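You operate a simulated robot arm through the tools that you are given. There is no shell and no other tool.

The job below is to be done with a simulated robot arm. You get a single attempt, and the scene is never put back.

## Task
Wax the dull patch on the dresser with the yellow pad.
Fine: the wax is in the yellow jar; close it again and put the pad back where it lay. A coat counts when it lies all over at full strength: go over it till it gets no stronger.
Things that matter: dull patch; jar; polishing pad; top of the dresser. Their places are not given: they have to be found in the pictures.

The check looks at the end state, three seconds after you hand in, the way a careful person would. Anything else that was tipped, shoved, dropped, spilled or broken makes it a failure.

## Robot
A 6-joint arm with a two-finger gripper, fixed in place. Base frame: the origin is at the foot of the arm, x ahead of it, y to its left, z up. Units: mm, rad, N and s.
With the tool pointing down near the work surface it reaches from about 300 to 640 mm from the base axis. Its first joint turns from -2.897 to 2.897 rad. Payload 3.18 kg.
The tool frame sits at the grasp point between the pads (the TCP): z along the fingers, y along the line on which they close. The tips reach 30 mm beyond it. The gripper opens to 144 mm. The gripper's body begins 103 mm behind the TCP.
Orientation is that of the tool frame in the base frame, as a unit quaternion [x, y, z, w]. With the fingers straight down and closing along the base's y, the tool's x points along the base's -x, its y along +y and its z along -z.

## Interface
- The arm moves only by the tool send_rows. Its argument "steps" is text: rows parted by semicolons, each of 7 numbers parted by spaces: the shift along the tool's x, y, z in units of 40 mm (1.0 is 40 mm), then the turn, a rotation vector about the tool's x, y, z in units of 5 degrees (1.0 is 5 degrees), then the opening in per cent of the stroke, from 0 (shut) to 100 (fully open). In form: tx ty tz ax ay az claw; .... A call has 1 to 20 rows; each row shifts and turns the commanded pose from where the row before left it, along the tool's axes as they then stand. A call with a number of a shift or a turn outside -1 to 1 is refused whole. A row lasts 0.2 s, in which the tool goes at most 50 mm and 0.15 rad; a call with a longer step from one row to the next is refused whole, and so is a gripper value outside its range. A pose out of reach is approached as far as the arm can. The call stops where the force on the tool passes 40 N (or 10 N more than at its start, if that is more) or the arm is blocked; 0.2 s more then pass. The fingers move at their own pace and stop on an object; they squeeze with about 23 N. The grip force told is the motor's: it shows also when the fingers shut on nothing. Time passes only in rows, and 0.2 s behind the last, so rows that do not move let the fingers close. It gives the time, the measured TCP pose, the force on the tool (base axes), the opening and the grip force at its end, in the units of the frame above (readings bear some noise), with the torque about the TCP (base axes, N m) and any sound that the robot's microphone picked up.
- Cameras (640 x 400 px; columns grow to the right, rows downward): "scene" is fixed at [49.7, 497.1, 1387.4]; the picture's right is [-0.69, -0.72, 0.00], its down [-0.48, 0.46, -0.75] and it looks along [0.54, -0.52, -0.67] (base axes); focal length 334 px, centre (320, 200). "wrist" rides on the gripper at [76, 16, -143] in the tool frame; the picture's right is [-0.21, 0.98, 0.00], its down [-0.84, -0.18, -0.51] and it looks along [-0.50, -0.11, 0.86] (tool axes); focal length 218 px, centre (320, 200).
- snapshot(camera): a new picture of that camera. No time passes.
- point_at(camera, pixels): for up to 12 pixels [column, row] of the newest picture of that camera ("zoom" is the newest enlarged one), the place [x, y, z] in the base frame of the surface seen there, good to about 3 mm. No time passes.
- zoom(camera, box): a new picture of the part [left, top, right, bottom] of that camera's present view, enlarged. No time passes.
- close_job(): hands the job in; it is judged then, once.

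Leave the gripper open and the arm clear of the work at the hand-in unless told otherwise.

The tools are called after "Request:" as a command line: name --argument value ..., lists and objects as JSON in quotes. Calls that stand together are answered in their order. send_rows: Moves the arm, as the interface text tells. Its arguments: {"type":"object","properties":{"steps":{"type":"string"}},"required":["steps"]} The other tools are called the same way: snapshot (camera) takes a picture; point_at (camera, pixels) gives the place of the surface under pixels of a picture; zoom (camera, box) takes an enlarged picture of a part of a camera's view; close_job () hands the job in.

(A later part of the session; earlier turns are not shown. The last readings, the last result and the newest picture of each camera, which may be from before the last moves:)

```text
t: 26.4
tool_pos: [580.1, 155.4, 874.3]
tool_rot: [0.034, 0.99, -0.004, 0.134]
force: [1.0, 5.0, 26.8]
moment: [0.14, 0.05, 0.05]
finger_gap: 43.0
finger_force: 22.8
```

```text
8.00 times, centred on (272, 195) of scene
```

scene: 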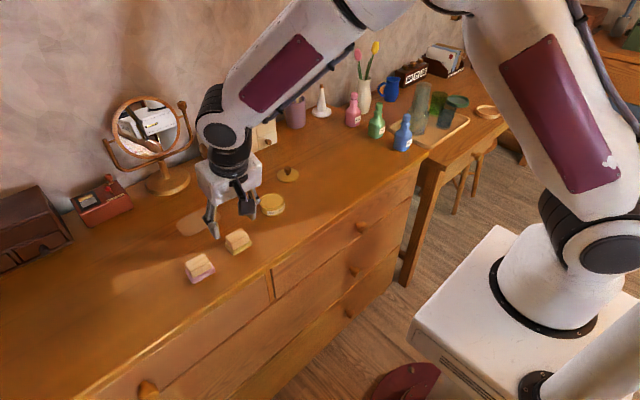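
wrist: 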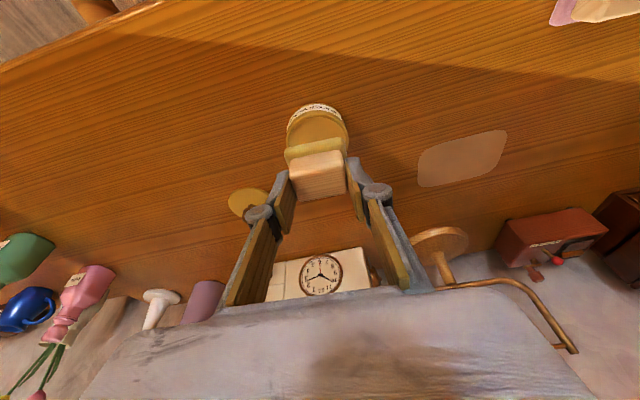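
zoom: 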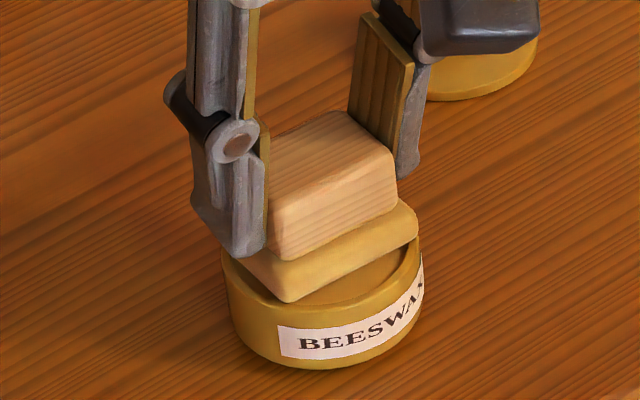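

Contact, 26.8 N on the rim. The felt looks more golden now than before. I'll lift off and compare the felt colour.

Request:
send_rows --steps "-0.02 0 -0.08 0 0 0 0; -0.03 0 -0.12 0 0 0 0; 0 0 0 0 0 0 0"

Request:
zoom --camera "scene" --box '[242, 170, 302, 220]'

Request:
zoom --camera "wrist" --box '[260, 90, 380, 210]'

```text
t: 27.2
tool_pos: [579.8, 153.8, 878.9]
tool_rot: [0.034, 0.991, -0.005, 0.13]
force: [-0.7, 0.7, -1.4]
moment: [0.02, 0.03, 0.0]
finger_gap: 42.9
finger_force: 22.7
```

```text
8.00 times, centred on (272, 195) of scene
```

zoom: 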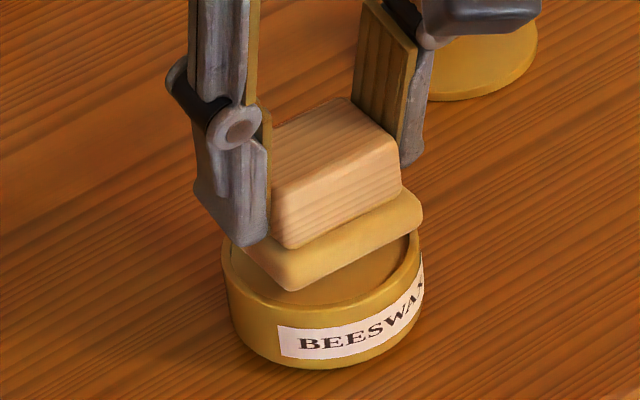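

```text
3.33 times, centred on (320, 150) of wrist
```

zoom: 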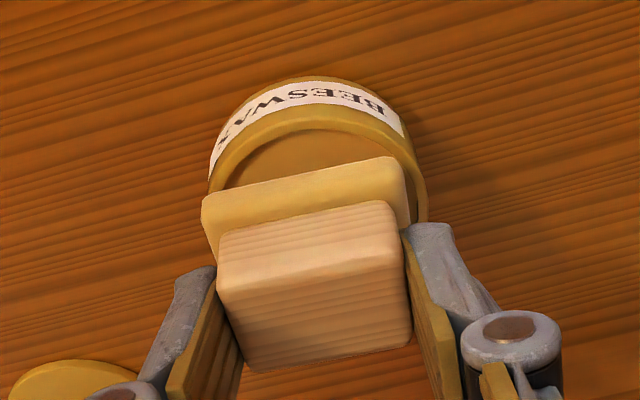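

The felt is now clearly cream-coloured, so it's loaded with wax. I raise it, align the yaw to 0 to match the patch, and go above the first patch corner at pad centre (658, 285).

Request:
send_rows --steps "-0.065 0 -0.242 0 0 0 0; -0.065 0 -0.242 0 0 0 0; 0 0 0 -0.207 0 -0.773 0; -0.459 0.819 0.123 0 0 0 0; -0.459 0.819 0.123 0 0 0 0; -0.459 0.819 0.123 0 0 0 0; -0.459 0.819 0.123 0 0 0 0; 0 0 0 0 0 0 0"

Request:
snapshot --camera "scene"

Request:
zoom --camera "scene" --box '[160, 150, 300, 250]'

Request:
snapshot --camera "wrist"

```text
t: 29.0
tool_pos: [653.1, 287.3, 899.4]
tool_rot: [0.0, 0.992, -0.001, 0.13]
force: [-0.3, -1.3, -0.8]
moment: [0.0, 0.05, 0.01]
finger_gap: 43.0
finger_force: 22.8
```

```text
taken
```

scene: 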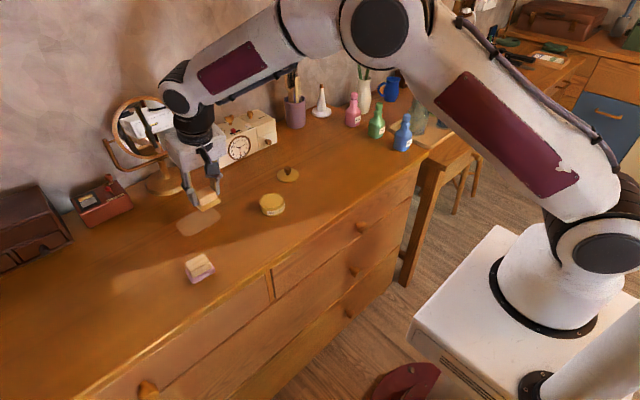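

```text
4.00 times, centred on (230, 200) of scene
```

zoom: 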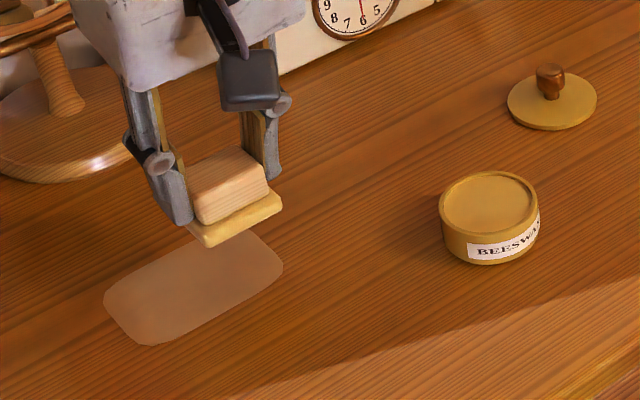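

```text
taken
```

wrist: 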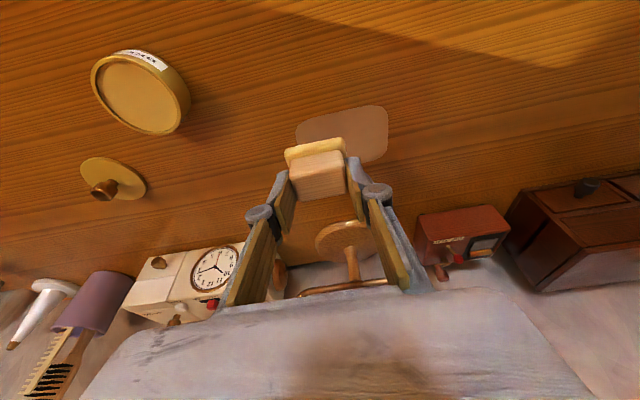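

Reach is fine here. I lower the pad to just above the patch, then touch down gently.

Request:
send_rows --steps "0.092 -0.015 0.407 0 0 0 0; 0.092 -0.015 0.407 0 0 0 0; 0.092 -0.015 0.38 0 0 0 0; 0 0 0 0 0 0 0"

Request:
send_rows --steps "0.010 0 0.036 0 0 0 0; 0 0 0 0 0 0 0"

```text
t: 30.0
tool_pos: [657.2, 284.0, 849.3]
tool_rot: [-0.001, 0.991, 0.0, 0.132]
force: [0.2, 0.0, 0.4]
moment: [-0.01, 0.04, 0.0]
finger_gap: 43.0
finger_force: 23.3
```

```text
t: 30.6
tool_pos: [657.9, 283.5, 848.8]
tool_rot: [0.0, 0.991, 0.0, 0.131]
force: [-0.3, 1.1, -0.6]
moment: [0.01, 0.01, 0.01]
finger_gap: 42.9
finger_force: 22.7
```

Not touching yet. Going down in 1.5 mm steps.

Request:
send_rows --steps "0.010 0 0.036 0 0 0 0; 0 0 0 0 0 0 0"

Request:
send_rows --steps "0.010 0 0.036 0 0 0 0; 0 0 0 0 0 0 0"

```text
t: 31.2
tool_pos: [658.3, 284.2, 847.4]
tool_rot: [-0.002, 0.991, -0.001, 0.131]
force: [-0.7, 0.3, -1.4]
moment: [0.0, 0.02, -0.02]
finger_gap: 43.0
finger_force: 23.1
```

```text
t: 31.8
tool_pos: [657.8, 283.6, 846.6]
tool_rot: [-0.001, 0.991, 0.0, 0.131]
force: [-0.2, 1.0, 6.1]
moment: [0.04, -0.03, 0.0]
finger_gap: 42.8
finger_force: 23.0
```

Touching with 6 N. Now I sweep along +y across the patch in the near lane.

Request:
send_rows --steps "0 0.3 0 0 0 0 0; 0 0.3 0 0 0 0 0; 0 0.3 0 0 0 0 0; 0 0.3 0 0 0 0 0; 0 0.15 0 0 0 0 0; 0 0 0 0 0 0 0"

Request:
zoom --camera "scene" --box '[160, 170, 260, 250]'

Request:
zoom --camera "wrist" --box '[220, 60, 400, 220]'

```text
t: 33.2
tool_pos: [655.4, 338.1, 847.4]
tool_rot: [-0.001, 0.991, -0.001, 0.131]
force: [-0.5, -0.3, -0.3]
moment: [-0.04, 0.04, 0.0]
finger_gap: 42.8
finger_force: 23.1
```

```text
5.00 times, centred on (210, 210) of scene
```

zoom: 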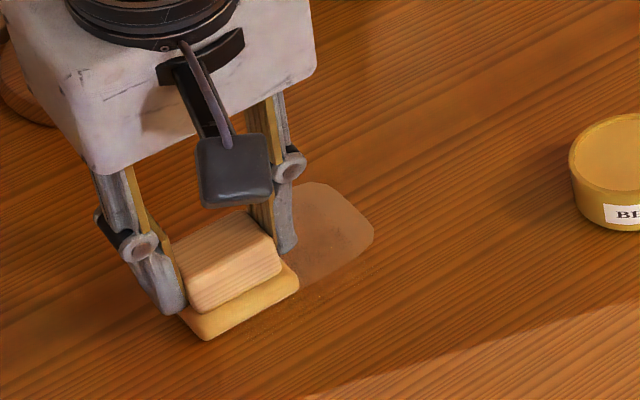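

```text
2.50 times, centred on (310, 140) of wrist
```

zoom: 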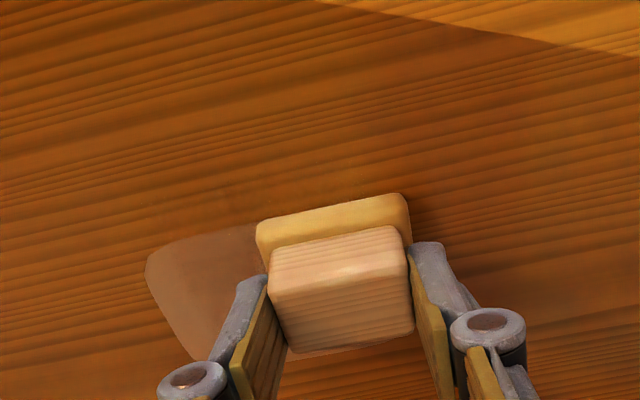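

The near lane has already changed to shiny wood colour. Contact became light at the end, so I press down again a little and check the force.

Request:
send_rows --steps "0.007 0 0.024 0 0 0 0; 0 0 0 0 0 0 0"

Request:
send_rows --steps "0.007 0 0.024 0 0 0 0; 0 0 0 0 0 0 0"

```text
t: 33.8
tool_pos: [655.3, 338.6, 847.2]
tool_rot: [-0.001, 0.991, -0.001, 0.13]
force: [0.1, -0.3, 1.1]
moment: [0.06, -0.01, 0.04]
finger_gap: 43.1
finger_force: 23.7
```

```text
t: 34.4
tool_pos: [655.2, 338.0, 846.3]
tool_rot: [-0.001, 0.991, -0.001, 0.132]
force: [-3.5, -3.8, 10.7]
moment: [-0.13, 0.08, -0.01]
finger_gap: 43.0
finger_force: 23.2
```

10.7 N now. Sweeping back along −y in the same lane, easing up very slightly for the height drift.

Request:
send_rows --steps "0 -0.3 -0.004 0 0 0 0; 0 -0.3 -0.004 0 0 0 0; 0 -0.3 -0.004 0 0 0 0; 0 -0.3 -0.004 0 0 0 0; 0 -0.15 -0.002 0 0 0 0; 0 0 0 0 0 0 0"

Request:
zoom --camera "scene" --box '[160, 170, 260, 250]'

Request:
zoom --camera "wrist" --box '[260, 60, 440, 220]'

```text
t: 35.8
tool_pos: [656.4, 285.0, 847.0]
tool_rot: [-0.002, 0.991, 0.001, 0.133]
force: [1.1, 8.4, 20.3]
moment: [0.32, -0.15, -0.03]
finger_gap: 43.0
finger_force: 22.8
```

```text
5.00 times, centred on (210, 210) of scene
```

zoom: 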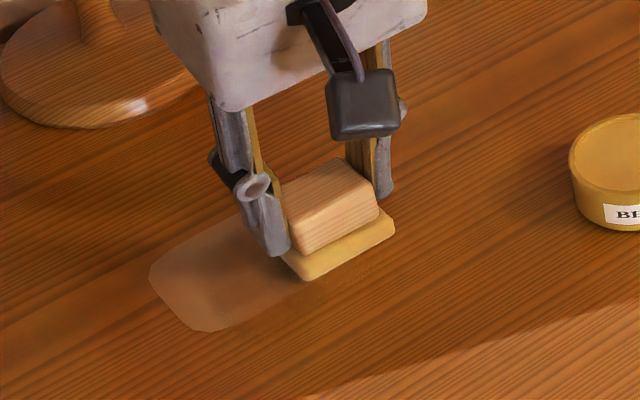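

```text
2.50 times, centred on (350, 140) of wrist
```

zoom: 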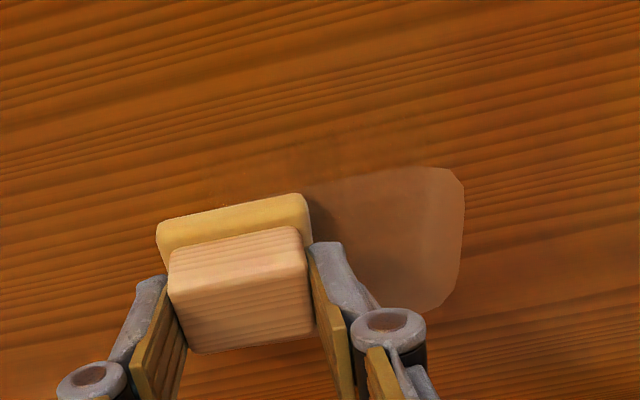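

The coat is building: strong near the pad, and fading toward larger y. I do another two strokes in this lane and look again.

Request:
send_rows --steps "0 0.3 0.006 0 0 0 0; 0 0.3 0.006 0 0 0 0; 0 0.3 0.006 0 0 0 0; 0 0.3 0.006 0 0 0 0; 0 0.15 0.003 0 0 0 0; 0 0 0 0 0 0 0"

Request:
send_rows --steps "0 -0.3 -0.006 0 0 0 0; 0 -0.3 -0.006 0 0 0 0; 0 -0.3 -0.006 0 0 0 0; 0 -0.3 -0.006 0 0 0 0; 0 -0.15 -0.003 0 0 0 0; 0 0 0 0 0 0 0"

Request:
zoom --camera "scene" --box '[160, 170, 260, 250]'

Request:
zoom --camera "wrist" --box '[260, 60, 440, 220]'

```text
t: 37.2
tool_pos: [658.1, 339.0, 845.7]
tool_rot: [-0.001, 0.991, 0.0, 0.131]
force: [-0.3, -12.4, 28.1]
moment: [-0.45, -0.24, -0.05]
finger_gap: 42.9
finger_force: 23.2
```

```text
t: 38.6
tool_pos: [657.1, 283.6, 845.6]
tool_rot: [0.0, 0.991, -0.001, 0.13]
force: [-1.0, 2.8, 9.9]
moment: [0.24, -0.18, 0.07]
finger_gap: 43.1
finger_force: 23.1
```

```text
5.00 times, centred on (210, 210) of scene
```

zoom: 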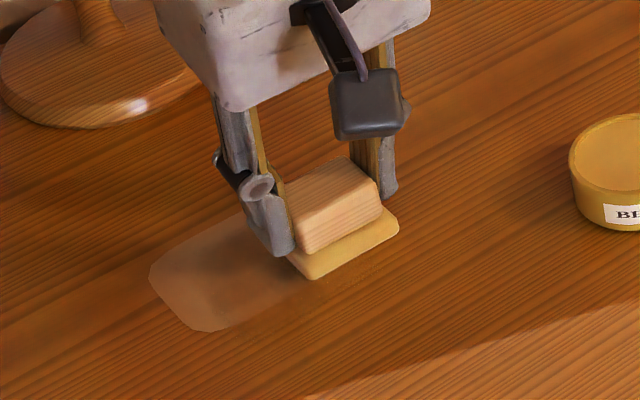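

```text
2.50 times, centred on (350, 140) of wrist
```

zoom: 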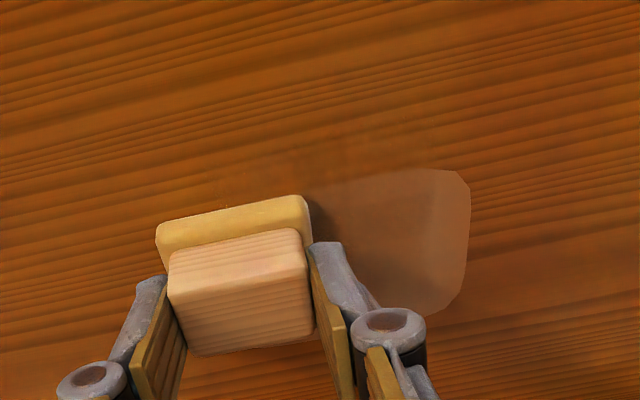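

Hard to tell with the shadow. I'll lift the pad and move back toward the robot to see the whole patch.

Request:
send_rows --steps "-0.065 0 -0.242 0 0 0 0; -0.13 0 -0.483 0 0 0 0; -0.13 0 -0.483 0 0 0 0; 0.6 -0.5 -0.16 0 0 0 0; 0.6 -0.6 -0.16 0 0 0 0; 0.6 -0.6 -0.16 0 0 0 0; 0 0 0 0 0 0 0"

Request:
snapshot --camera "scene"

Request:
zoom --camera "scene" --box '[160, 190, 240, 250]'

Request:
snapshot --camera "wrist"

```text
t: 40.2
tool_pos: [582.2, 218.5, 895.2]
tool_rot: [-0.001, 0.991, -0.001, 0.131]
force: [0.4, -0.4, 0.1]
moment: [0.01, 0.01, 0.02]
finger_gap: 43.1
finger_force: 23.2
```

```text
taken
```

scene: 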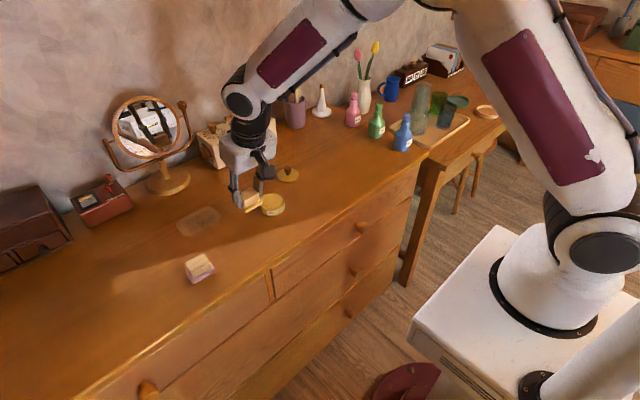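

```text
6.67 times, centred on (200, 220) of scene
```

zoom: 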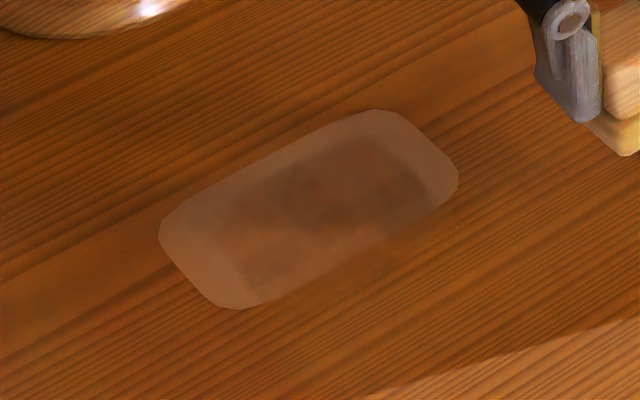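

```text
taken
```

wrist: 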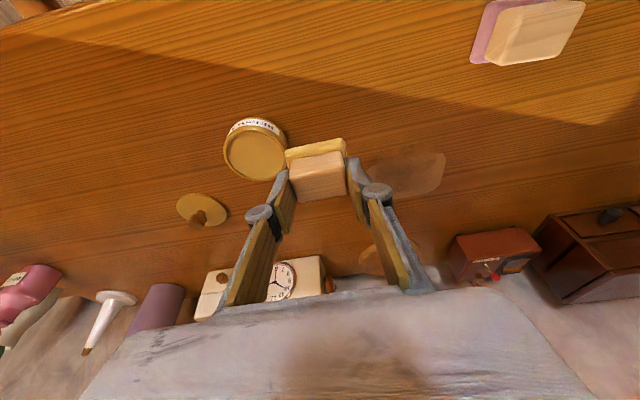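

I can see a partial coat in the patch. I'll zoom closer to see how it is distributed.

Request:
zoom --camera "scene" --box '[175, 200, 225, 240]'

Request:
point_at --camera "zoom" --pixels '[[170, 230], [260, 280], [400, 220], [460, 170], [380, 120], [250, 150], [320, 200], [60, 180], [530, 150], [560, 210], [420, 290], [330, 70]]'

Request:
zoom --camera "wrist" --box '[350, 120, 470, 220]'

```text
10.00 times, centred on (200, 220) of scene
```

zoom: 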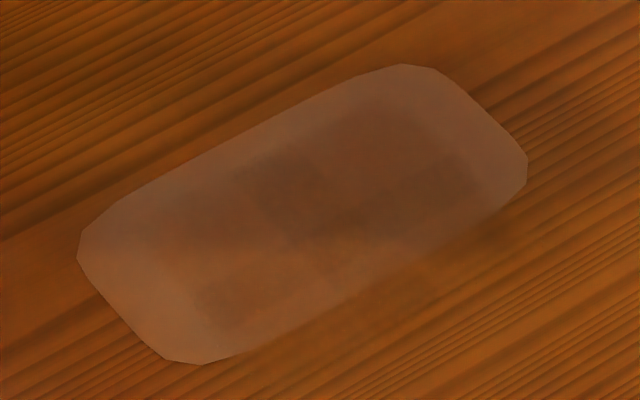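

```text
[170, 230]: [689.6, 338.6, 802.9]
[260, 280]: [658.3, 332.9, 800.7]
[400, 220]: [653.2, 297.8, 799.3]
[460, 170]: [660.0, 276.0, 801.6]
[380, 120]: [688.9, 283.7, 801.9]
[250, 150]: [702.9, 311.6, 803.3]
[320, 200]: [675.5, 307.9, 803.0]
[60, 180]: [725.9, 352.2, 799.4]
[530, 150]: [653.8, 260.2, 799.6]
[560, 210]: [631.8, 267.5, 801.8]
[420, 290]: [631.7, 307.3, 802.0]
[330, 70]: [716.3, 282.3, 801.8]
```

```text
4.00 times, centred on (410, 170) of wrist
```

zoom: 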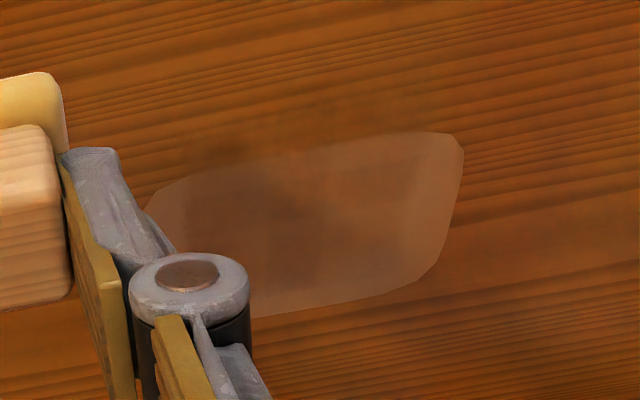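

The coat has a soft outline with margins still uncovered at the ends and the far side. I'll check whether the felt still carries wax.

Request:
zoom --camera "scene" --box '[225, 175, 285, 220]'

Request:
zoom --camera "wrist" --box '[270, 120, 370, 210]'

```text
8.89 times, centred on (255, 198) of scene
```

zoom: 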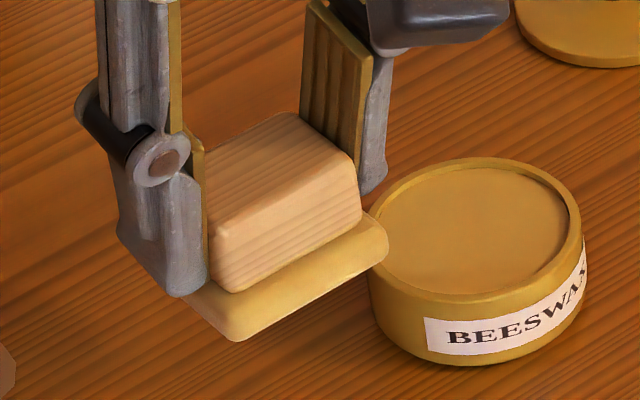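

```text
4.44 times, centred on (320, 165) of wrist
```

zoom: 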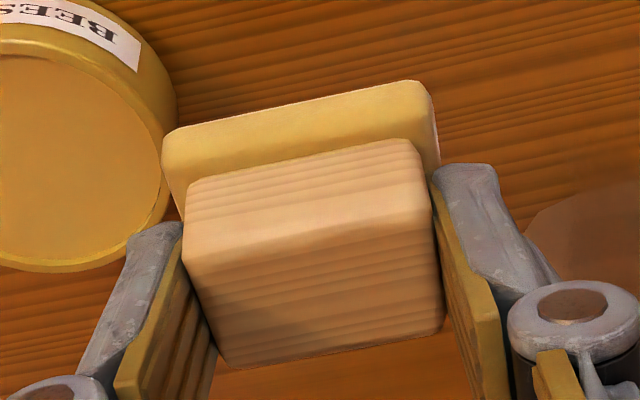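

The felt still has wax. I'll now work the far lane, with pad centre x≈690 starting at y≈272, and overlap the edges more.

Request:
send_rows --steps "-0.635 0.335 0.17 0 0 0 0; -0.635 0.335 0.17 0 0 0 0; -0.635 0.335 0.17 0 0 0 0; -0.635 0.335 0.17 0 0 0 0; 0 0 0 0 0 0 0; 0.149 0 0.555 0 0 0 0; 0.136 0 0.507 0 0 0 0; 0 0 0 0 0 0 0"

```text
t: 42.0
tool_pos: [685.7, 271.1, 848.7]
tool_rot: [-0.001, 0.991, -0.001, 0.131]
force: [-0.5, -0.2, 0.1]
moment: [-0.03, 0.0, 0.03]
finger_gap: 43.1
finger_force: 23.3
```

Request:
send_rows --steps "0.010 0 0.038 0 0 0 0; 0 0 0 0 0 0 0"

Request:
send_rows --steps "0.007 0 0.028 0 0 0 0; 0 0 0 0 0 0 0"

```text
t: 42.6
tool_pos: [685.9, 271.4, 849.7]
tool_rot: [0.0, 0.992, -0.001, 0.13]
force: [-0.9, 0.2, 0.0]
moment: [0.0, -0.01, -0.05]
finger_gap: 43.0
finger_force: 23.1
```

```text
t: 43.2
tool_pos: [686.0, 269.3, 848.8]
tool_rot: [-0.001, 0.991, -0.001, 0.131]
force: [-0.1, 0.8, -0.3]
moment: [0.0, 0.01, -0.01]
finger_gap: 43.1
finger_force: 23.1
```

Not touching yet, so I continue down.

Request:
send_rows --steps "0.010 0 0.038 0 0 0 0; 0 0 0 0 0 0 0"

Request:
send_rows --steps "0.007 0 0.028 0 0 0 0; 0 0 0 0 0 0 0"

```text
t: 43.8
tool_pos: [686.4, 271.6, 846.6]
tool_rot: [-0.001, 0.991, 0.0, 0.131]
force: [-0.1, -0.1, 0.3]
moment: [0.03, 0.01, -0.02]
finger_gap: 43.0
finger_force: 23.8
```

```text
t: 44.4
tool_pos: [686.9, 271.1, 845.2]
tool_rot: [0.0, 0.991, -0.001, 0.131]
force: [-0.7, 0.4, -0.4]
moment: [-0.01, 0.02, -0.01]
finger_gap: 43.2
finger_force: 22.7
```

Request:
send_rows --steps "0.006 0 0.024 0 0 0 0; 0 0 0 0 0 0 0"

Request:
send_rows --steps "0.006 0 0.024 0 0 0 0; 0 0 0 0 0 0 0"

```text
t: 45.0
tool_pos: [686.0, 271.5, 844.9]
tool_rot: [0.0, 0.991, -0.001, 0.131]
force: [-0.3, -0.6, 2.0]
moment: [-0.04, 0.0, -0.01]
finger_gap: 43.1
finger_force: 23.1
```

```text
t: 45.6
tool_pos: [687.8, 270.5, 845.3]
tool_rot: [0.0, 0.991, -0.001, 0.131]
force: [-3.1, -0.1, 7.5]
moment: [-0.02, 0.07, -0.01]
finger_gap: 43.2
finger_force: 22.8
```

Touching with 7.5 N. Sweeping +y by 82 mm along the far lane.

Request:
send_rows --steps "0 0.3 0.004 0 0 0 0; 0 0.3 0.004 0 0 0 0; 0 0.3 0.004 0 0 0 0; 0 0.3 0.004 0 0 0 0; 0 0.3 0.004 0 0 0 0; 0 0.3 0.004 0 0 0 0; 0 0.25 0.003 0 0 0 0; 0 0 0 0 0 0 0"

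Request:
send_rows --steps "0 -0.3 -0.003 0 0 0 0; 0 -0.3 -0.003 0 0 0 0; 0 -0.3 -0.003 0 0 0 0; 0 -0.3 -0.003 0 0 0 0; 0 -0.3 -0.003 0 0 0 0; 0 -0.3 -0.003 0 0 0 0; 0 -0.25 -0.003 0 0 0 0; 0 0 0 0 0 0 0"

Request:
zoom --camera "scene" --box '[160, 180, 240, 250]'

Request:
zoom --camera "wrist" --box '[260, 60, 440, 220]'

```text
t: 47.4
tool_pos: [689.7, 352.8, 845.3]
tool_rot: [-0.001, 0.991, 0.0, 0.132]
force: [1.6, -7.2, 18.3]
moment: [-0.31, -0.14, -0.06]
finger_gap: 43.0
finger_force: 22.8
```

```text
t: 49.2
tool_pos: [687.1, 269.8, 846.2]
tool_rot: [-0.001, 0.991, 0.0, 0.13]
force: [-0.8, 1.9, 9.1]
moment: [0.14, -0.2, 0.06]
finger_gap: 42.7
finger_force: 23.1
```

```text
5.71 times, centred on (200, 215) of scene
```

zoom: 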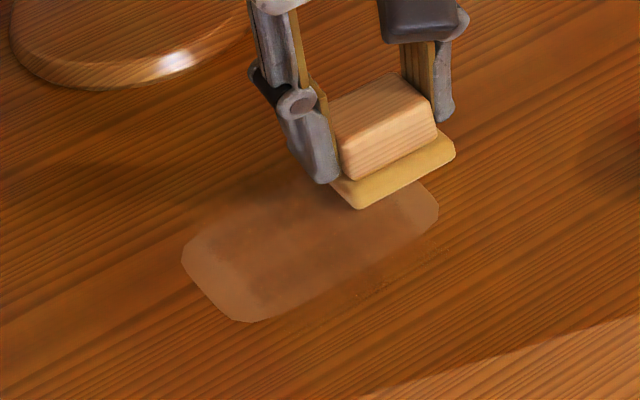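

```text
2.50 times, centred on (350, 140) of wrist
```

zoom: 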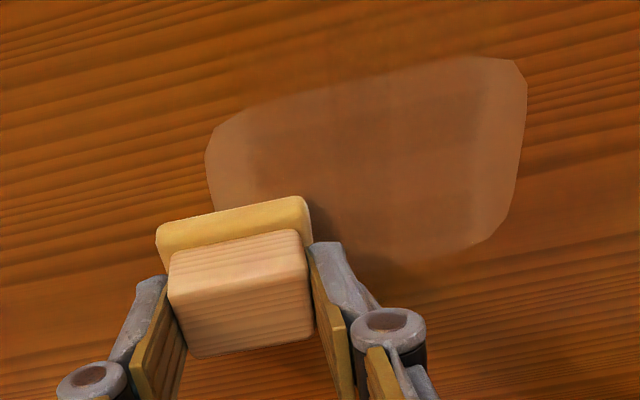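

The far lane is taking wax too. The felt is becoming less creamy, so it is wearing off. I do a mid-lane pass and a near-lane pass, then re-dip.

Request:
send_rows --steps "0.338 0 -0.088 0 0 0 0; 0 0.3 0.003 0 0 0 0; 0 0.3 0.003 0 0 0 0; 0 0.3 0.003 0 0 0 0; 0 0.3 0.003 0 0 0 0; 0 0.3 0.003 0 0 0 0; 0 0.3 0.003 0 0 0 0; 0 0.25 0.003 0 0 0 0; 0 0 0 0 0 0 0"

Request:
send_rows --steps "0.338 0 -0.09 0 0 0 0; 0 -0.3 -0.003 0 0 0 0; 0 -0.3 -0.003 0 0 0 0; 0 -0.3 -0.003 0 0 0 0; 0 -0.3 -0.003 0 0 0 0; 0 -0.3 -0.003 0 0 0 0; 0 -0.3 -0.003 0 0 0 0; 0 -0.25 -0.003 0 0 0 0; 0 0 0 0 0 0 0"

Request:
zoom --camera "scene" --box '[160, 180, 240, 250]'

Request:
zoom --camera "wrist" --box '[260, 60, 440, 220]'

```text
t: 51.2
tool_pos: [675.8, 350.4, 844.2]
tool_rot: [-0.001, 0.991, 0.001, 0.133]
force: [2.7, -11.9, 29.2]
moment: [-0.52, -0.27, -0.02]
finger_gap: 42.9
finger_force: 23.0
```

```text
t: 53.2
tool_pos: [659.6, 268.3, 843.4]
tool_rot: [-0.001, 0.991, 0.0, 0.132]
force: [0.9, 8.9, 23.7]
moment: [0.35, -0.25, 0.08]
finger_gap: 43.0
finger_force: 22.5
```

```text
5.71 times, centred on (200, 215) of scene
```

zoom: 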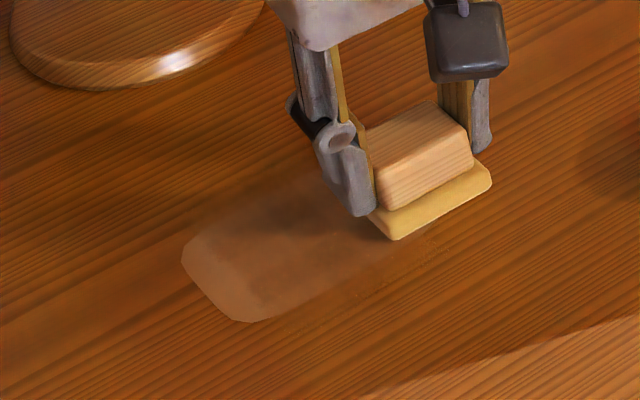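

```text
2.50 times, centred on (350, 140) of wrist
```

zoom: 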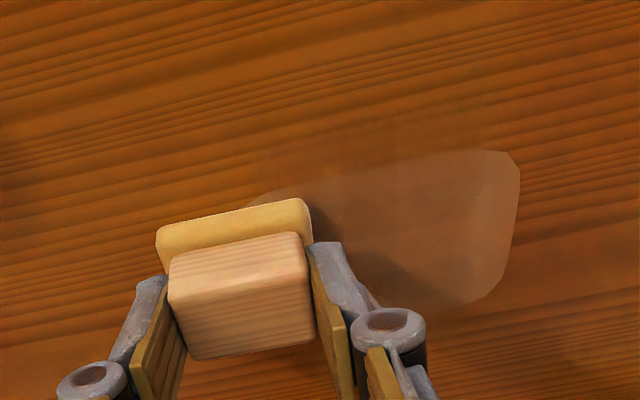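

Let me lift and look at the whole patch from clear of it again.

Request:
send_rows --steps "-0.065 0 -0.242 0 0 0 0; -0.13 0 -0.483 0 0 0 0; -0.13 0 -0.483 0 0 0 0; 0.6 -0.5 -0.16 0 0 0 0; 0.6 -0.6 -0.16 0 0 0 0; 0.6 -0.6 -0.16 0 0 0 0; 0 0 0 0 0 0 0"

Request:
zoom --camera "scene" --box '[170, 195, 230, 245]'

Request:
snapshot --camera "wrist"

Request:
zoom --camera "scene" --box '[225, 175, 305, 230]'

```text
t: 54.8
tool_pos: [586.6, 203.0, 892.8]
tool_rot: [-0.001, 0.991, -0.001, 0.131]
force: [-0.1, -0.2, -0.3]
moment: [0.0, 0.01, 0.02]
finger_gap: 43.3
finger_force: 22.5
```

```text
8.00 times, centred on (200, 220) of scene
```

zoom: 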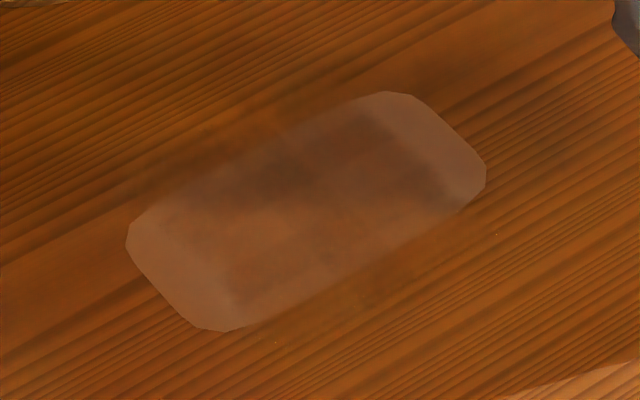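

```text
taken
```

wrist: 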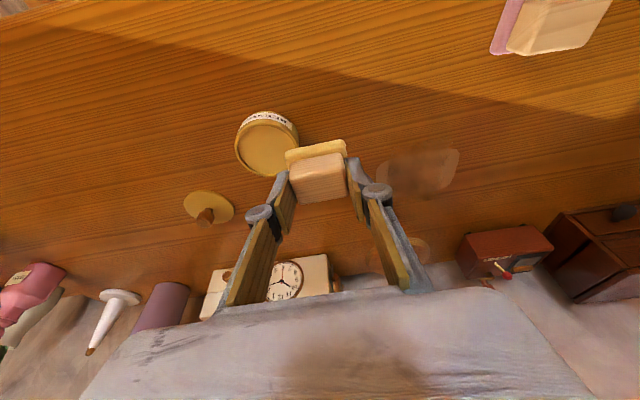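

```text
7.27 times, centred on (265, 202) of scene
```

zoom: 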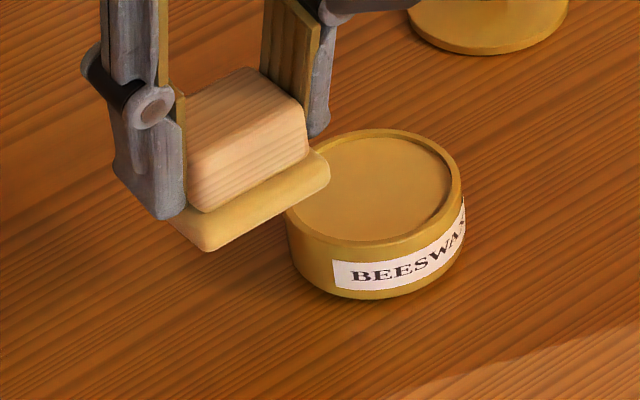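

I'll measure where the coat ends compared with the patch outline.

Request:
zoom --camera "scene" --box '[170, 195, 230, 245]'

Request:
point_at --camera "zoom" --pixels '[[165, 215], [225, 285], [195, 250], [370, 115], [440, 195], [405, 150], [127, 240], [485, 165], [210, 330], [385, 93], [275, 340], [495, 235]]'

Request:
zoom --camera "wrist" --box '[360, 130, 480, 220]'

Request:
point_at --camera "wrist" --pixels '[[460, 150], [445, 150], [440, 190], [400, 155], [410, 175], [385, 163], [320, 152], [320, 175], [268, 130], [268, 150], [420, 200], [450, 185]]'

```text
8.00 times, centred on (200, 220) of scene
```

zoom: 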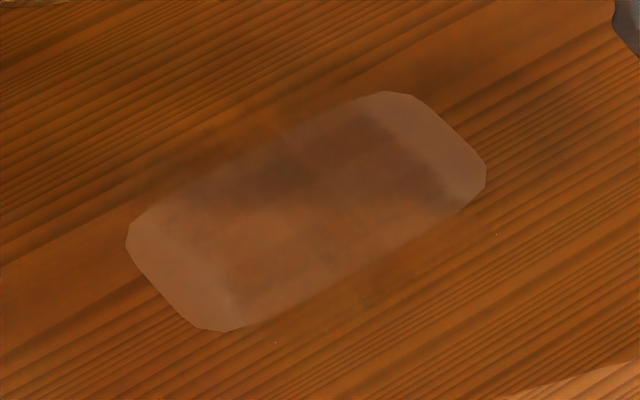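

```text
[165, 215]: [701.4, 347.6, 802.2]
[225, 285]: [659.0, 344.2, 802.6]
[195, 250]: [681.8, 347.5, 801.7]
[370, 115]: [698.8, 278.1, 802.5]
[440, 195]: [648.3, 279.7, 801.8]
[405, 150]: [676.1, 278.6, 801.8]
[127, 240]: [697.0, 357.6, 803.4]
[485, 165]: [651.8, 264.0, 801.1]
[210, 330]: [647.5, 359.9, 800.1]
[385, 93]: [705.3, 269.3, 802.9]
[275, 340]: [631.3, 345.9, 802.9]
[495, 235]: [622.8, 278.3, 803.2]
```

```text
4.44 times, centred on (420, 175) of wrist
```

zoom: 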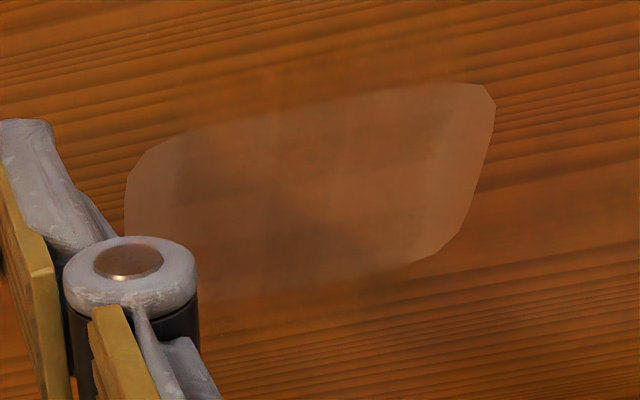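

```text
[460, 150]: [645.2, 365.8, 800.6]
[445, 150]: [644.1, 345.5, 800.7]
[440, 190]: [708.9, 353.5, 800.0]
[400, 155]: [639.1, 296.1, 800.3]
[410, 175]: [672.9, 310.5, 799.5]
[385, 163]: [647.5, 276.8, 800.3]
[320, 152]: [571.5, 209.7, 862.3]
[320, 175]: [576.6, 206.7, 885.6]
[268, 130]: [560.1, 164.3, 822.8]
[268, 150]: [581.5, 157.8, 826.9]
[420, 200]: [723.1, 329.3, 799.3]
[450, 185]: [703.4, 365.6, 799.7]
```

The coat currently ends at about y 278–347 while the patch runs 263–361. The strength seems to grow with rubbing distance under the pad, so the ends need more rubbing. I re-dip in the jar first.

Request:
send_rows --steps "0.085 -0.575 -0.022 0 0 0 0; 0.085 -0.575 -0.022 0 0 0 0; 0 0 0 0 0 0 0; 0.055 0 0.205 0 0 0 0; 0.045 0 0.17 0 0 0 0; 0 0 0 0 0 0 0"

Request:
zoom --camera "wrist" --box '[260, 90, 380, 210]'

```text
t: 56.2
tool_pos: [580.3, 156.5, 878.7]
tool_rot: [-0.001, 0.991, 0.0, 0.132]
force: [0.0, -0.5, -0.3]
moment: [-0.03, 0.0, 0.0]
finger_gap: 43.1
finger_force: 22.9
```

```text
3.33 times, centred on (320, 150) of wrist
```

zoom: 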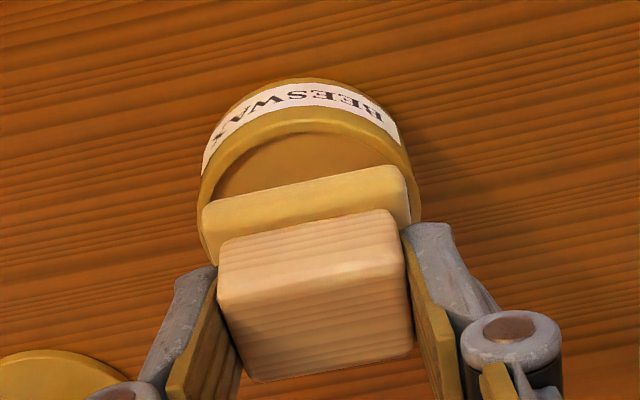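

The felt is somewhat less creamy than right after the first dip. Lowering onto the wax again in small steps.

Request:
send_rows --steps "0.013 0 0.048 0 0 0 0; 0.013 0 0.048 0 0 0 0; 0 0 0 0 0 0 0"

Request:
send_rows --steps "0.010 0 0.036 0 0 0 0; 0 0 0 0 0 0 0"

```text
t: 57.0
tool_pos: [579.1, 155.5, 873.9]
tool_rot: [-0.001, 0.991, 0.0, 0.13]
force: [0.0, 0.0, -0.2]
moment: [-0.02, -0.02, -0.03]
finger_gap: 42.8
finger_force: 22.9
```

```text
t: 57.6
tool_pos: [578.2, 156.2, 873.5]
tool_rot: [0.0, 0.991, -0.001, 0.131]
force: [-0.4, 0.9, -0.2]
moment: [-0.03, -0.01, 0.03]
finger_gap: 42.9
finger_force: 22.8
```

Request:
send_rows --steps "0.008 0 0.03 0 0 0 0; 0 0 0 0 0 0 0"

Request:
send_rows --steps "0.008 0 0.03 0 0 0 0; 0 0 0 0 0 0 0"

Request:
zoom --camera "wrist" --box '[260, 90, 380, 210]'

```text
t: 58.2
tool_pos: [577.9, 156.9, 872.9]
tool_rot: [0.0, 0.991, -0.001, 0.13]
force: [-0.3, -1.1, -1.1]
moment: [-0.04, -0.04, -0.01]
finger_gap: 43.1
finger_force: 23.6
```

```text
t: 58.8
tool_pos: [578.9, 155.1, 871.3]
tool_rot: [0.0, 0.991, -0.001, 0.131]
force: [-2.7, 1.3, 6.3]
moment: [0.08, -0.04, 0.05]
finger_gap: 42.9
finger_force: 23.0
```

```text
3.33 times, centred on (320, 150) of wrist
```

zoom: 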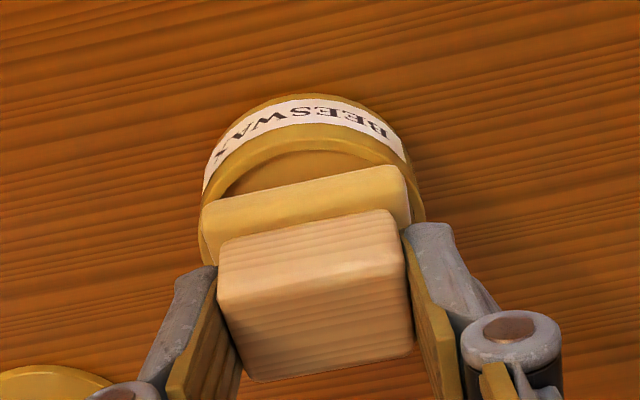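

Contact 6 N. I press a touch more and dwell for about a second, then check the colour.

Request:
send_rows --steps "0.006 0 0.022 0 0 0 0; 0 0 0 0 0 0 0; 0 0 0 0 0 0 0; 0 0 0 0 0 0 0; 0 0 0 0 0 0 0; 0 0 0 0 0 0 0"

Request:
zoom --camera "wrist" --box '[260, 90, 380, 210]'

```text
t: 60.2
tool_pos: [578.6, 155.9, 872.6]
tool_rot: [-0.001, 0.991, 0.0, 0.132]
force: [-0.4, -3.1, 25.7]
moment: [-0.19, -0.21, -0.02]
finger_gap: 42.7
finger_force: 23.2
```

```text
3.33 times, centred on (320, 150) of wrist
```

zoom: 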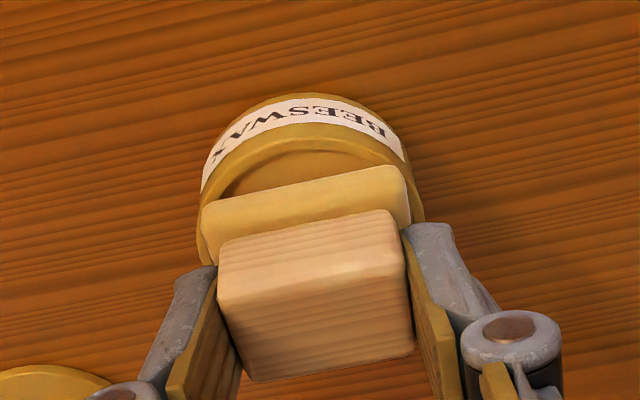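

The felt is creamy again. I lift and go to the left end of the patch (larger y), pad centre about (660, 338), to rub in the x direction there.

Request:
send_rows --steps "-0.065 0 -0.242 0 0 0 0; -0.065 0 -0.242 0 0 0 0; -0.318 0.758 0.085 0 0 0 0; -0.318 0.758 0.085 0 0 0 0; -0.318 0.758 0.085 0 0 0 0; -0.318 0.758 0.085 0 0 0 0; -0.318 0.758 0.085 0 0 0 0; -0.318 0.758 0.085 0 0 0 0; 0 0 0 0 0 0 0; 0.149 0 0.555 0 0 0 0; 0.142 0 0.53 0 0 0 0; 0 0 0 0 0 0 0"

Request:
send_rows --steps "0.010 0 0.036 0 0 0 0; 0 0 0 0 0 0 0"

```text
t: 62.8
tool_pos: [657.5, 339.8, 844.8]
tool_rot: [-0.001, 0.991, -0.001, 0.131]
force: [-0.7, 0.2, -0.2]
moment: [0.0, -0.02, 0.02]
finger_gap: 43.0
finger_force: 22.9
```

```text
t: 63.4
tool_pos: [656.2, 337.6, 843.5]
tool_rot: [0.0, 0.991, -0.001, 0.131]
force: [-0.3, 0.3, 1.7]
moment: [0.08, -0.04, 0.01]
finger_gap: 42.9
finger_force: 23.1
```

Starting contact. I press 1 mm more and rub back and forth in x at this end.

Request:
send_rows --steps "0.007 0 0.026 0 0 0 0; 0 0 0 0 0 0 0; -0.266 0 0.0712 0 0 0 0; -0.266 0 0.0712 0 0 0 0; -0.266 0 0.0712 0 0 0 0; 0.266 0 -0.0712 0 0 0 0; 0.266 0 -0.0712 0 0 0 0; 0.266 0 -0.0712 0 0 0 0; 0 0 0 0 0 0 0"

Request:
zoom --camera "wrist" --box '[200, 60, 400, 220]'

Request:
zoom --camera "scene" --box '[160, 180, 240, 250]'

```text
t: 65.4
tool_pos: [656.4, 337.6, 843.2]
tool_rot: [-0.001, 0.991, 0.0, 0.132]
force: [8.5, -1.3, 16.7]
moment: [0.05, -0.49, -0.01]
finger_gap: 43.3
finger_force: 23.0
```

```text
2.50 times, centred on (300, 140) of wrist
```

zoom: 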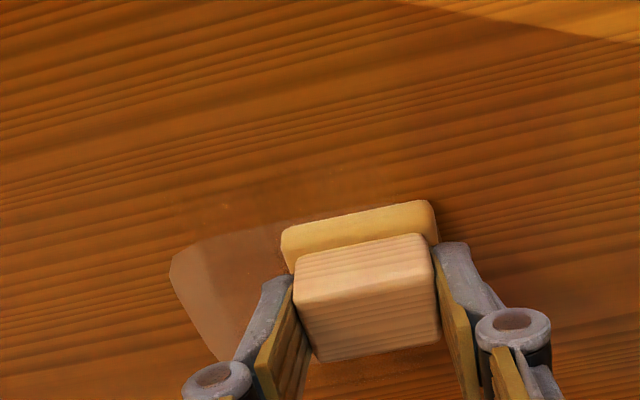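

```text
5.71 times, centred on (200, 215) of scene
```

zoom: 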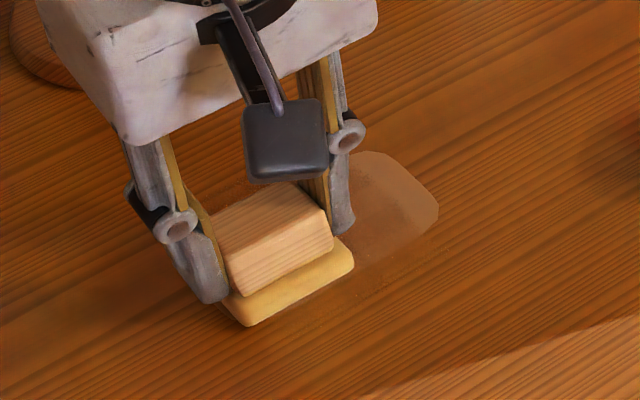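

Good contact at 17 N. Two more rub cycles here, then I zigzag in x while stepping towards smaller y.

Request:
send_rows --steps "-0.4 0 0.107 0 0 0 0; -0.4 0 0.107 0 0 0 0; 0.4 0 -0.107 0 0 0 0; 0.4 0 -0.107 0 0 0 0; -0.4 0 0.107 0 0 0 0; -0.4 0 0.107 0 0 0 0; 0.4 0 -0.107 0 0 0 0; 0.4 0 -0.107 0 0 0 0; 0 0 0 0 0 0 0"

Request:
send_rows --steps "-0.4 -0.075 0.105 0 0 0 0; -0.4 -0.075 0.105 0 0 0 0; 0.4 -0.075 -0.109 0 0 0 0; 0.4 -0.075 -0.109 0 0 0 0; -0.4 -0.075 0.105 0 0 0 0; -0.4 -0.075 0.105 0 0 0 0; 0.4 -0.075 -0.109 0 0 0 0; 0.4 -0.075 -0.109 0 0 0 0; -0.4 -0.075 0.105 0 0 0 0; -0.4 -0.075 0.105 0 0 0 0; 0.4 -0.075 -0.109 0 0 0 0; 0.4 -0.075 -0.109 0 0 0 0; -0.4 -0.075 0.105 0 0 0 0; -0.4 -0.075 0.105 0 0 0 0; 0.4 -0.075 -0.109 0 0 0 0; 0.4 -0.075 -0.109 0 0 0 0; 0 0 0 0 0 0 0"

Request:
zoom --camera "wrist" --box '[240, 60, 440, 220]'

Request:
zoom --camera "scene" --box '[160, 180, 240, 250]'

```text
t: 67.4
tool_pos: [657.5, 336.5, 842.9]
tool_rot: [-0.001, 0.991, 0.0, 0.132]
force: [11.3, -1.1, 20.7]
moment: [-0.03, -0.48, -0.02]
finger_gap: 43.2
finger_force: 23.2
```

```text
t: 71.0
tool_pos: [656.9, 288.7, 844.1]
tool_rot: [-0.001, 0.991, -0.001, 0.131]
force: [0.4, -0.8, -0.6]
moment: [0.0, -0.02, 0.04]
finger_gap: 43.1
finger_force: 22.7
```

```text
2.50 times, centred on (340, 140) of wrist
```

zoom: 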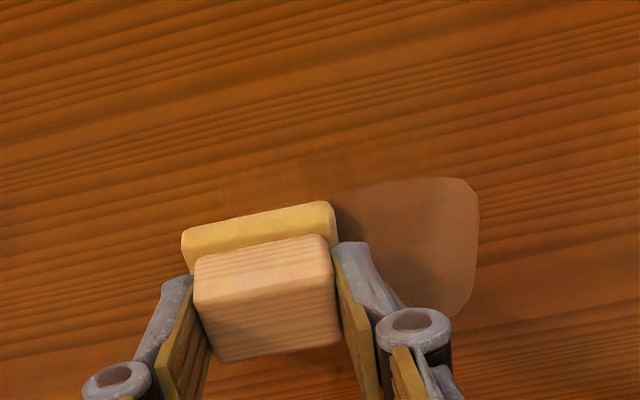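

```text
5.71 times, centred on (200, 215) of scene
```

zoom: 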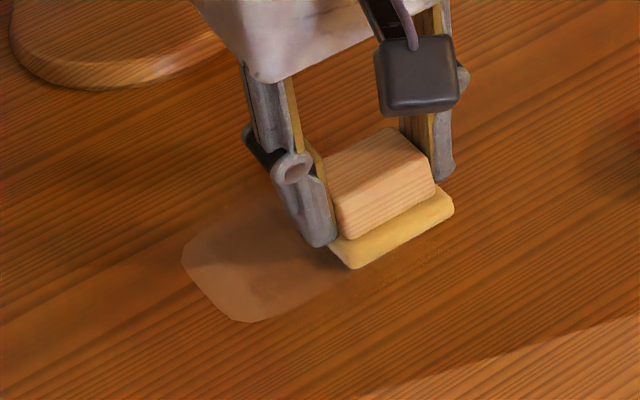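

Contact was lost toward the end (0 N), and the far-left end strip of the patch (y > 347) still looks dull. I'll lift and look closely at that end.

Request:
send_rows --steps "-0.13 0 -0.483 0 0 0 0; -0.13 0 -0.483 0 0 0 0; 0.6 -0.5 -0.16 0 0 0 0; 0.6 -0.6 -0.16 0 0 0 0; 0.6 -0.6 -0.16 0 0 0 0; 0 0 0 0 0 0 0"

Request:
zoom --camera "scene" --box '[170, 195, 230, 245]'

Request:
zoom --camera "wrist" --box '[360, 130, 480, 220]'

Request:
snapshot --camera "wrist"

```text
t: 72.4
tool_pos: [580.7, 224.2, 885.6]
tool_rot: [0.0, 0.991, -0.001, 0.132]
force: [-0.2, -0.2, -0.2]
moment: [0.0, 0.0, 0.01]
finger_gap: 43.1
finger_force: 23.2
```

```text
8.00 times, centred on (200, 220) of scene
```

zoom: 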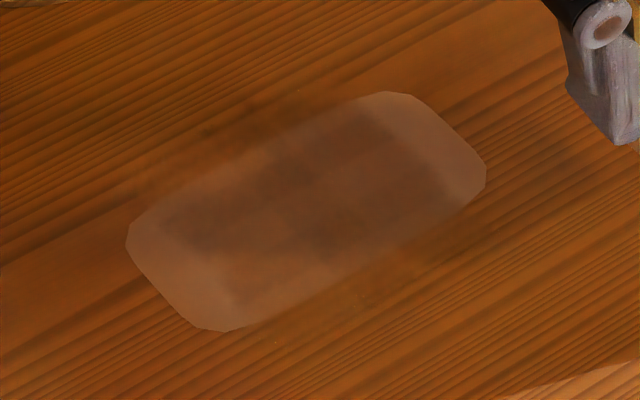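

```text
4.44 times, centred on (420, 175) of wrist
```

zoom: 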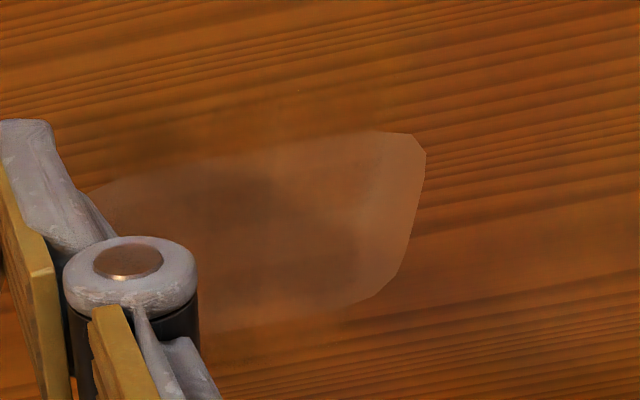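

```text
taken
```

wrist: 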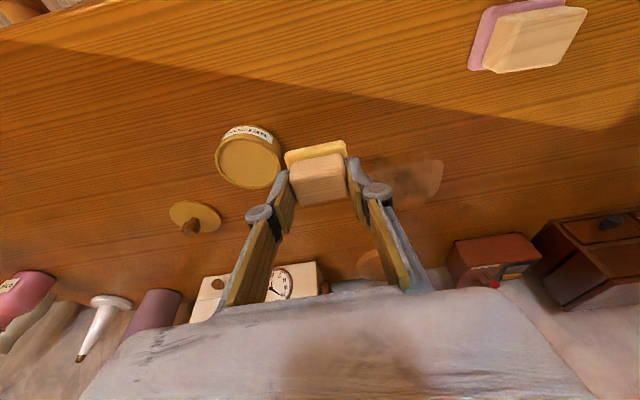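

The visible coat looks like a region of about x 625–720 by y 278–347, which is at 90° to the patch. That suggests the drawn coat may not match where I rubbed. I take a wider reference picture, then run a test rub at one end only.

Request:
zoom --camera "scene" --box '[155, 180, 245, 250]'

Request:
point_at --camera "zoom" --pixels '[[200, 160], [265, 125], [330, 95], [380, 290], [440, 255], [480, 215], [250, 330], [300, 330], [150, 190], [420, 130], [210, 215], [350, 180]]'

```text
5.71 times, centred on (200, 215) of scene
```

zoom: 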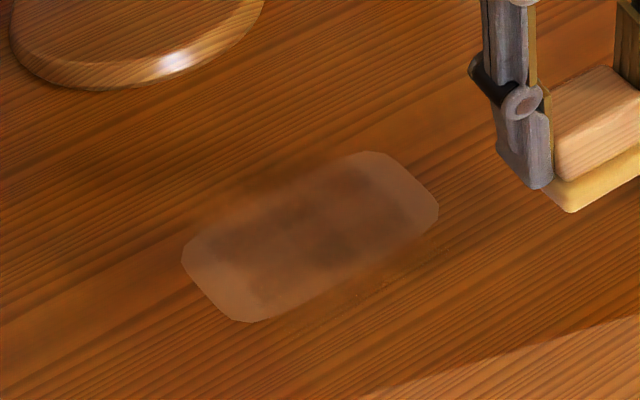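

```text
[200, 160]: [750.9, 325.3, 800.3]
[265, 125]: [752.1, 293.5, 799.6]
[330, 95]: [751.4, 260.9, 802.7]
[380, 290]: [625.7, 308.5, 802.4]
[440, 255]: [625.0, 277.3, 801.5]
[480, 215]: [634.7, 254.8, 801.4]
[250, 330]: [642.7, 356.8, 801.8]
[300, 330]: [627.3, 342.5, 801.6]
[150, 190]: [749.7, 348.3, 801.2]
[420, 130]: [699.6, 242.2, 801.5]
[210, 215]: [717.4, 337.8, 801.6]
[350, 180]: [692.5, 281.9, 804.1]
```

Now a test rub just beyond and over the left end: pad centre (672, 377), so that the felt covers only y > 350.

Request:
send_rows --steps "-0.438 0.764 0.086 0 0 0 0; -0.438 0.764 0.086 0 0 0 0; -0.438 0.764 0.086 0 0 0 0; -0.438 0.764 0.086 0 0 0 0; -0.438 0.764 0.086 0 0 0 0; 0 0 0 0 0 0 0; 0.149 0 0.555 0 0 0 0; 0.13 0 0.48 0 0 0 0; 0 0 0 0 0 0 0"

Request:
send_rows --steps "0.010 0 0.036 0 0 0 0; 0 0 0 0 0 0 0"

```text
t: 74.4
tool_pos: [659.7, 370.5, 843.3]
tool_rot: [-0.001, 0.991, 0.0, 0.131]
force: [-0.6, -0.6, 3.4]
moment: [0.03, 0.07, 0.01]
finger_gap: 42.8
finger_force: 22.8
out of reach, approached as far as the arm can: row 5
```

```text
t: 75.0
tool_pos: [660.4, 370.4, 843.0]
tool_rot: [0.0, 0.991, 0.001, 0.134]
force: [-8.8, 1.8, 25.1]
moment: [-0.01, 0.46, 0.0]
finger_gap: 43.0
finger_force: 22.4
```

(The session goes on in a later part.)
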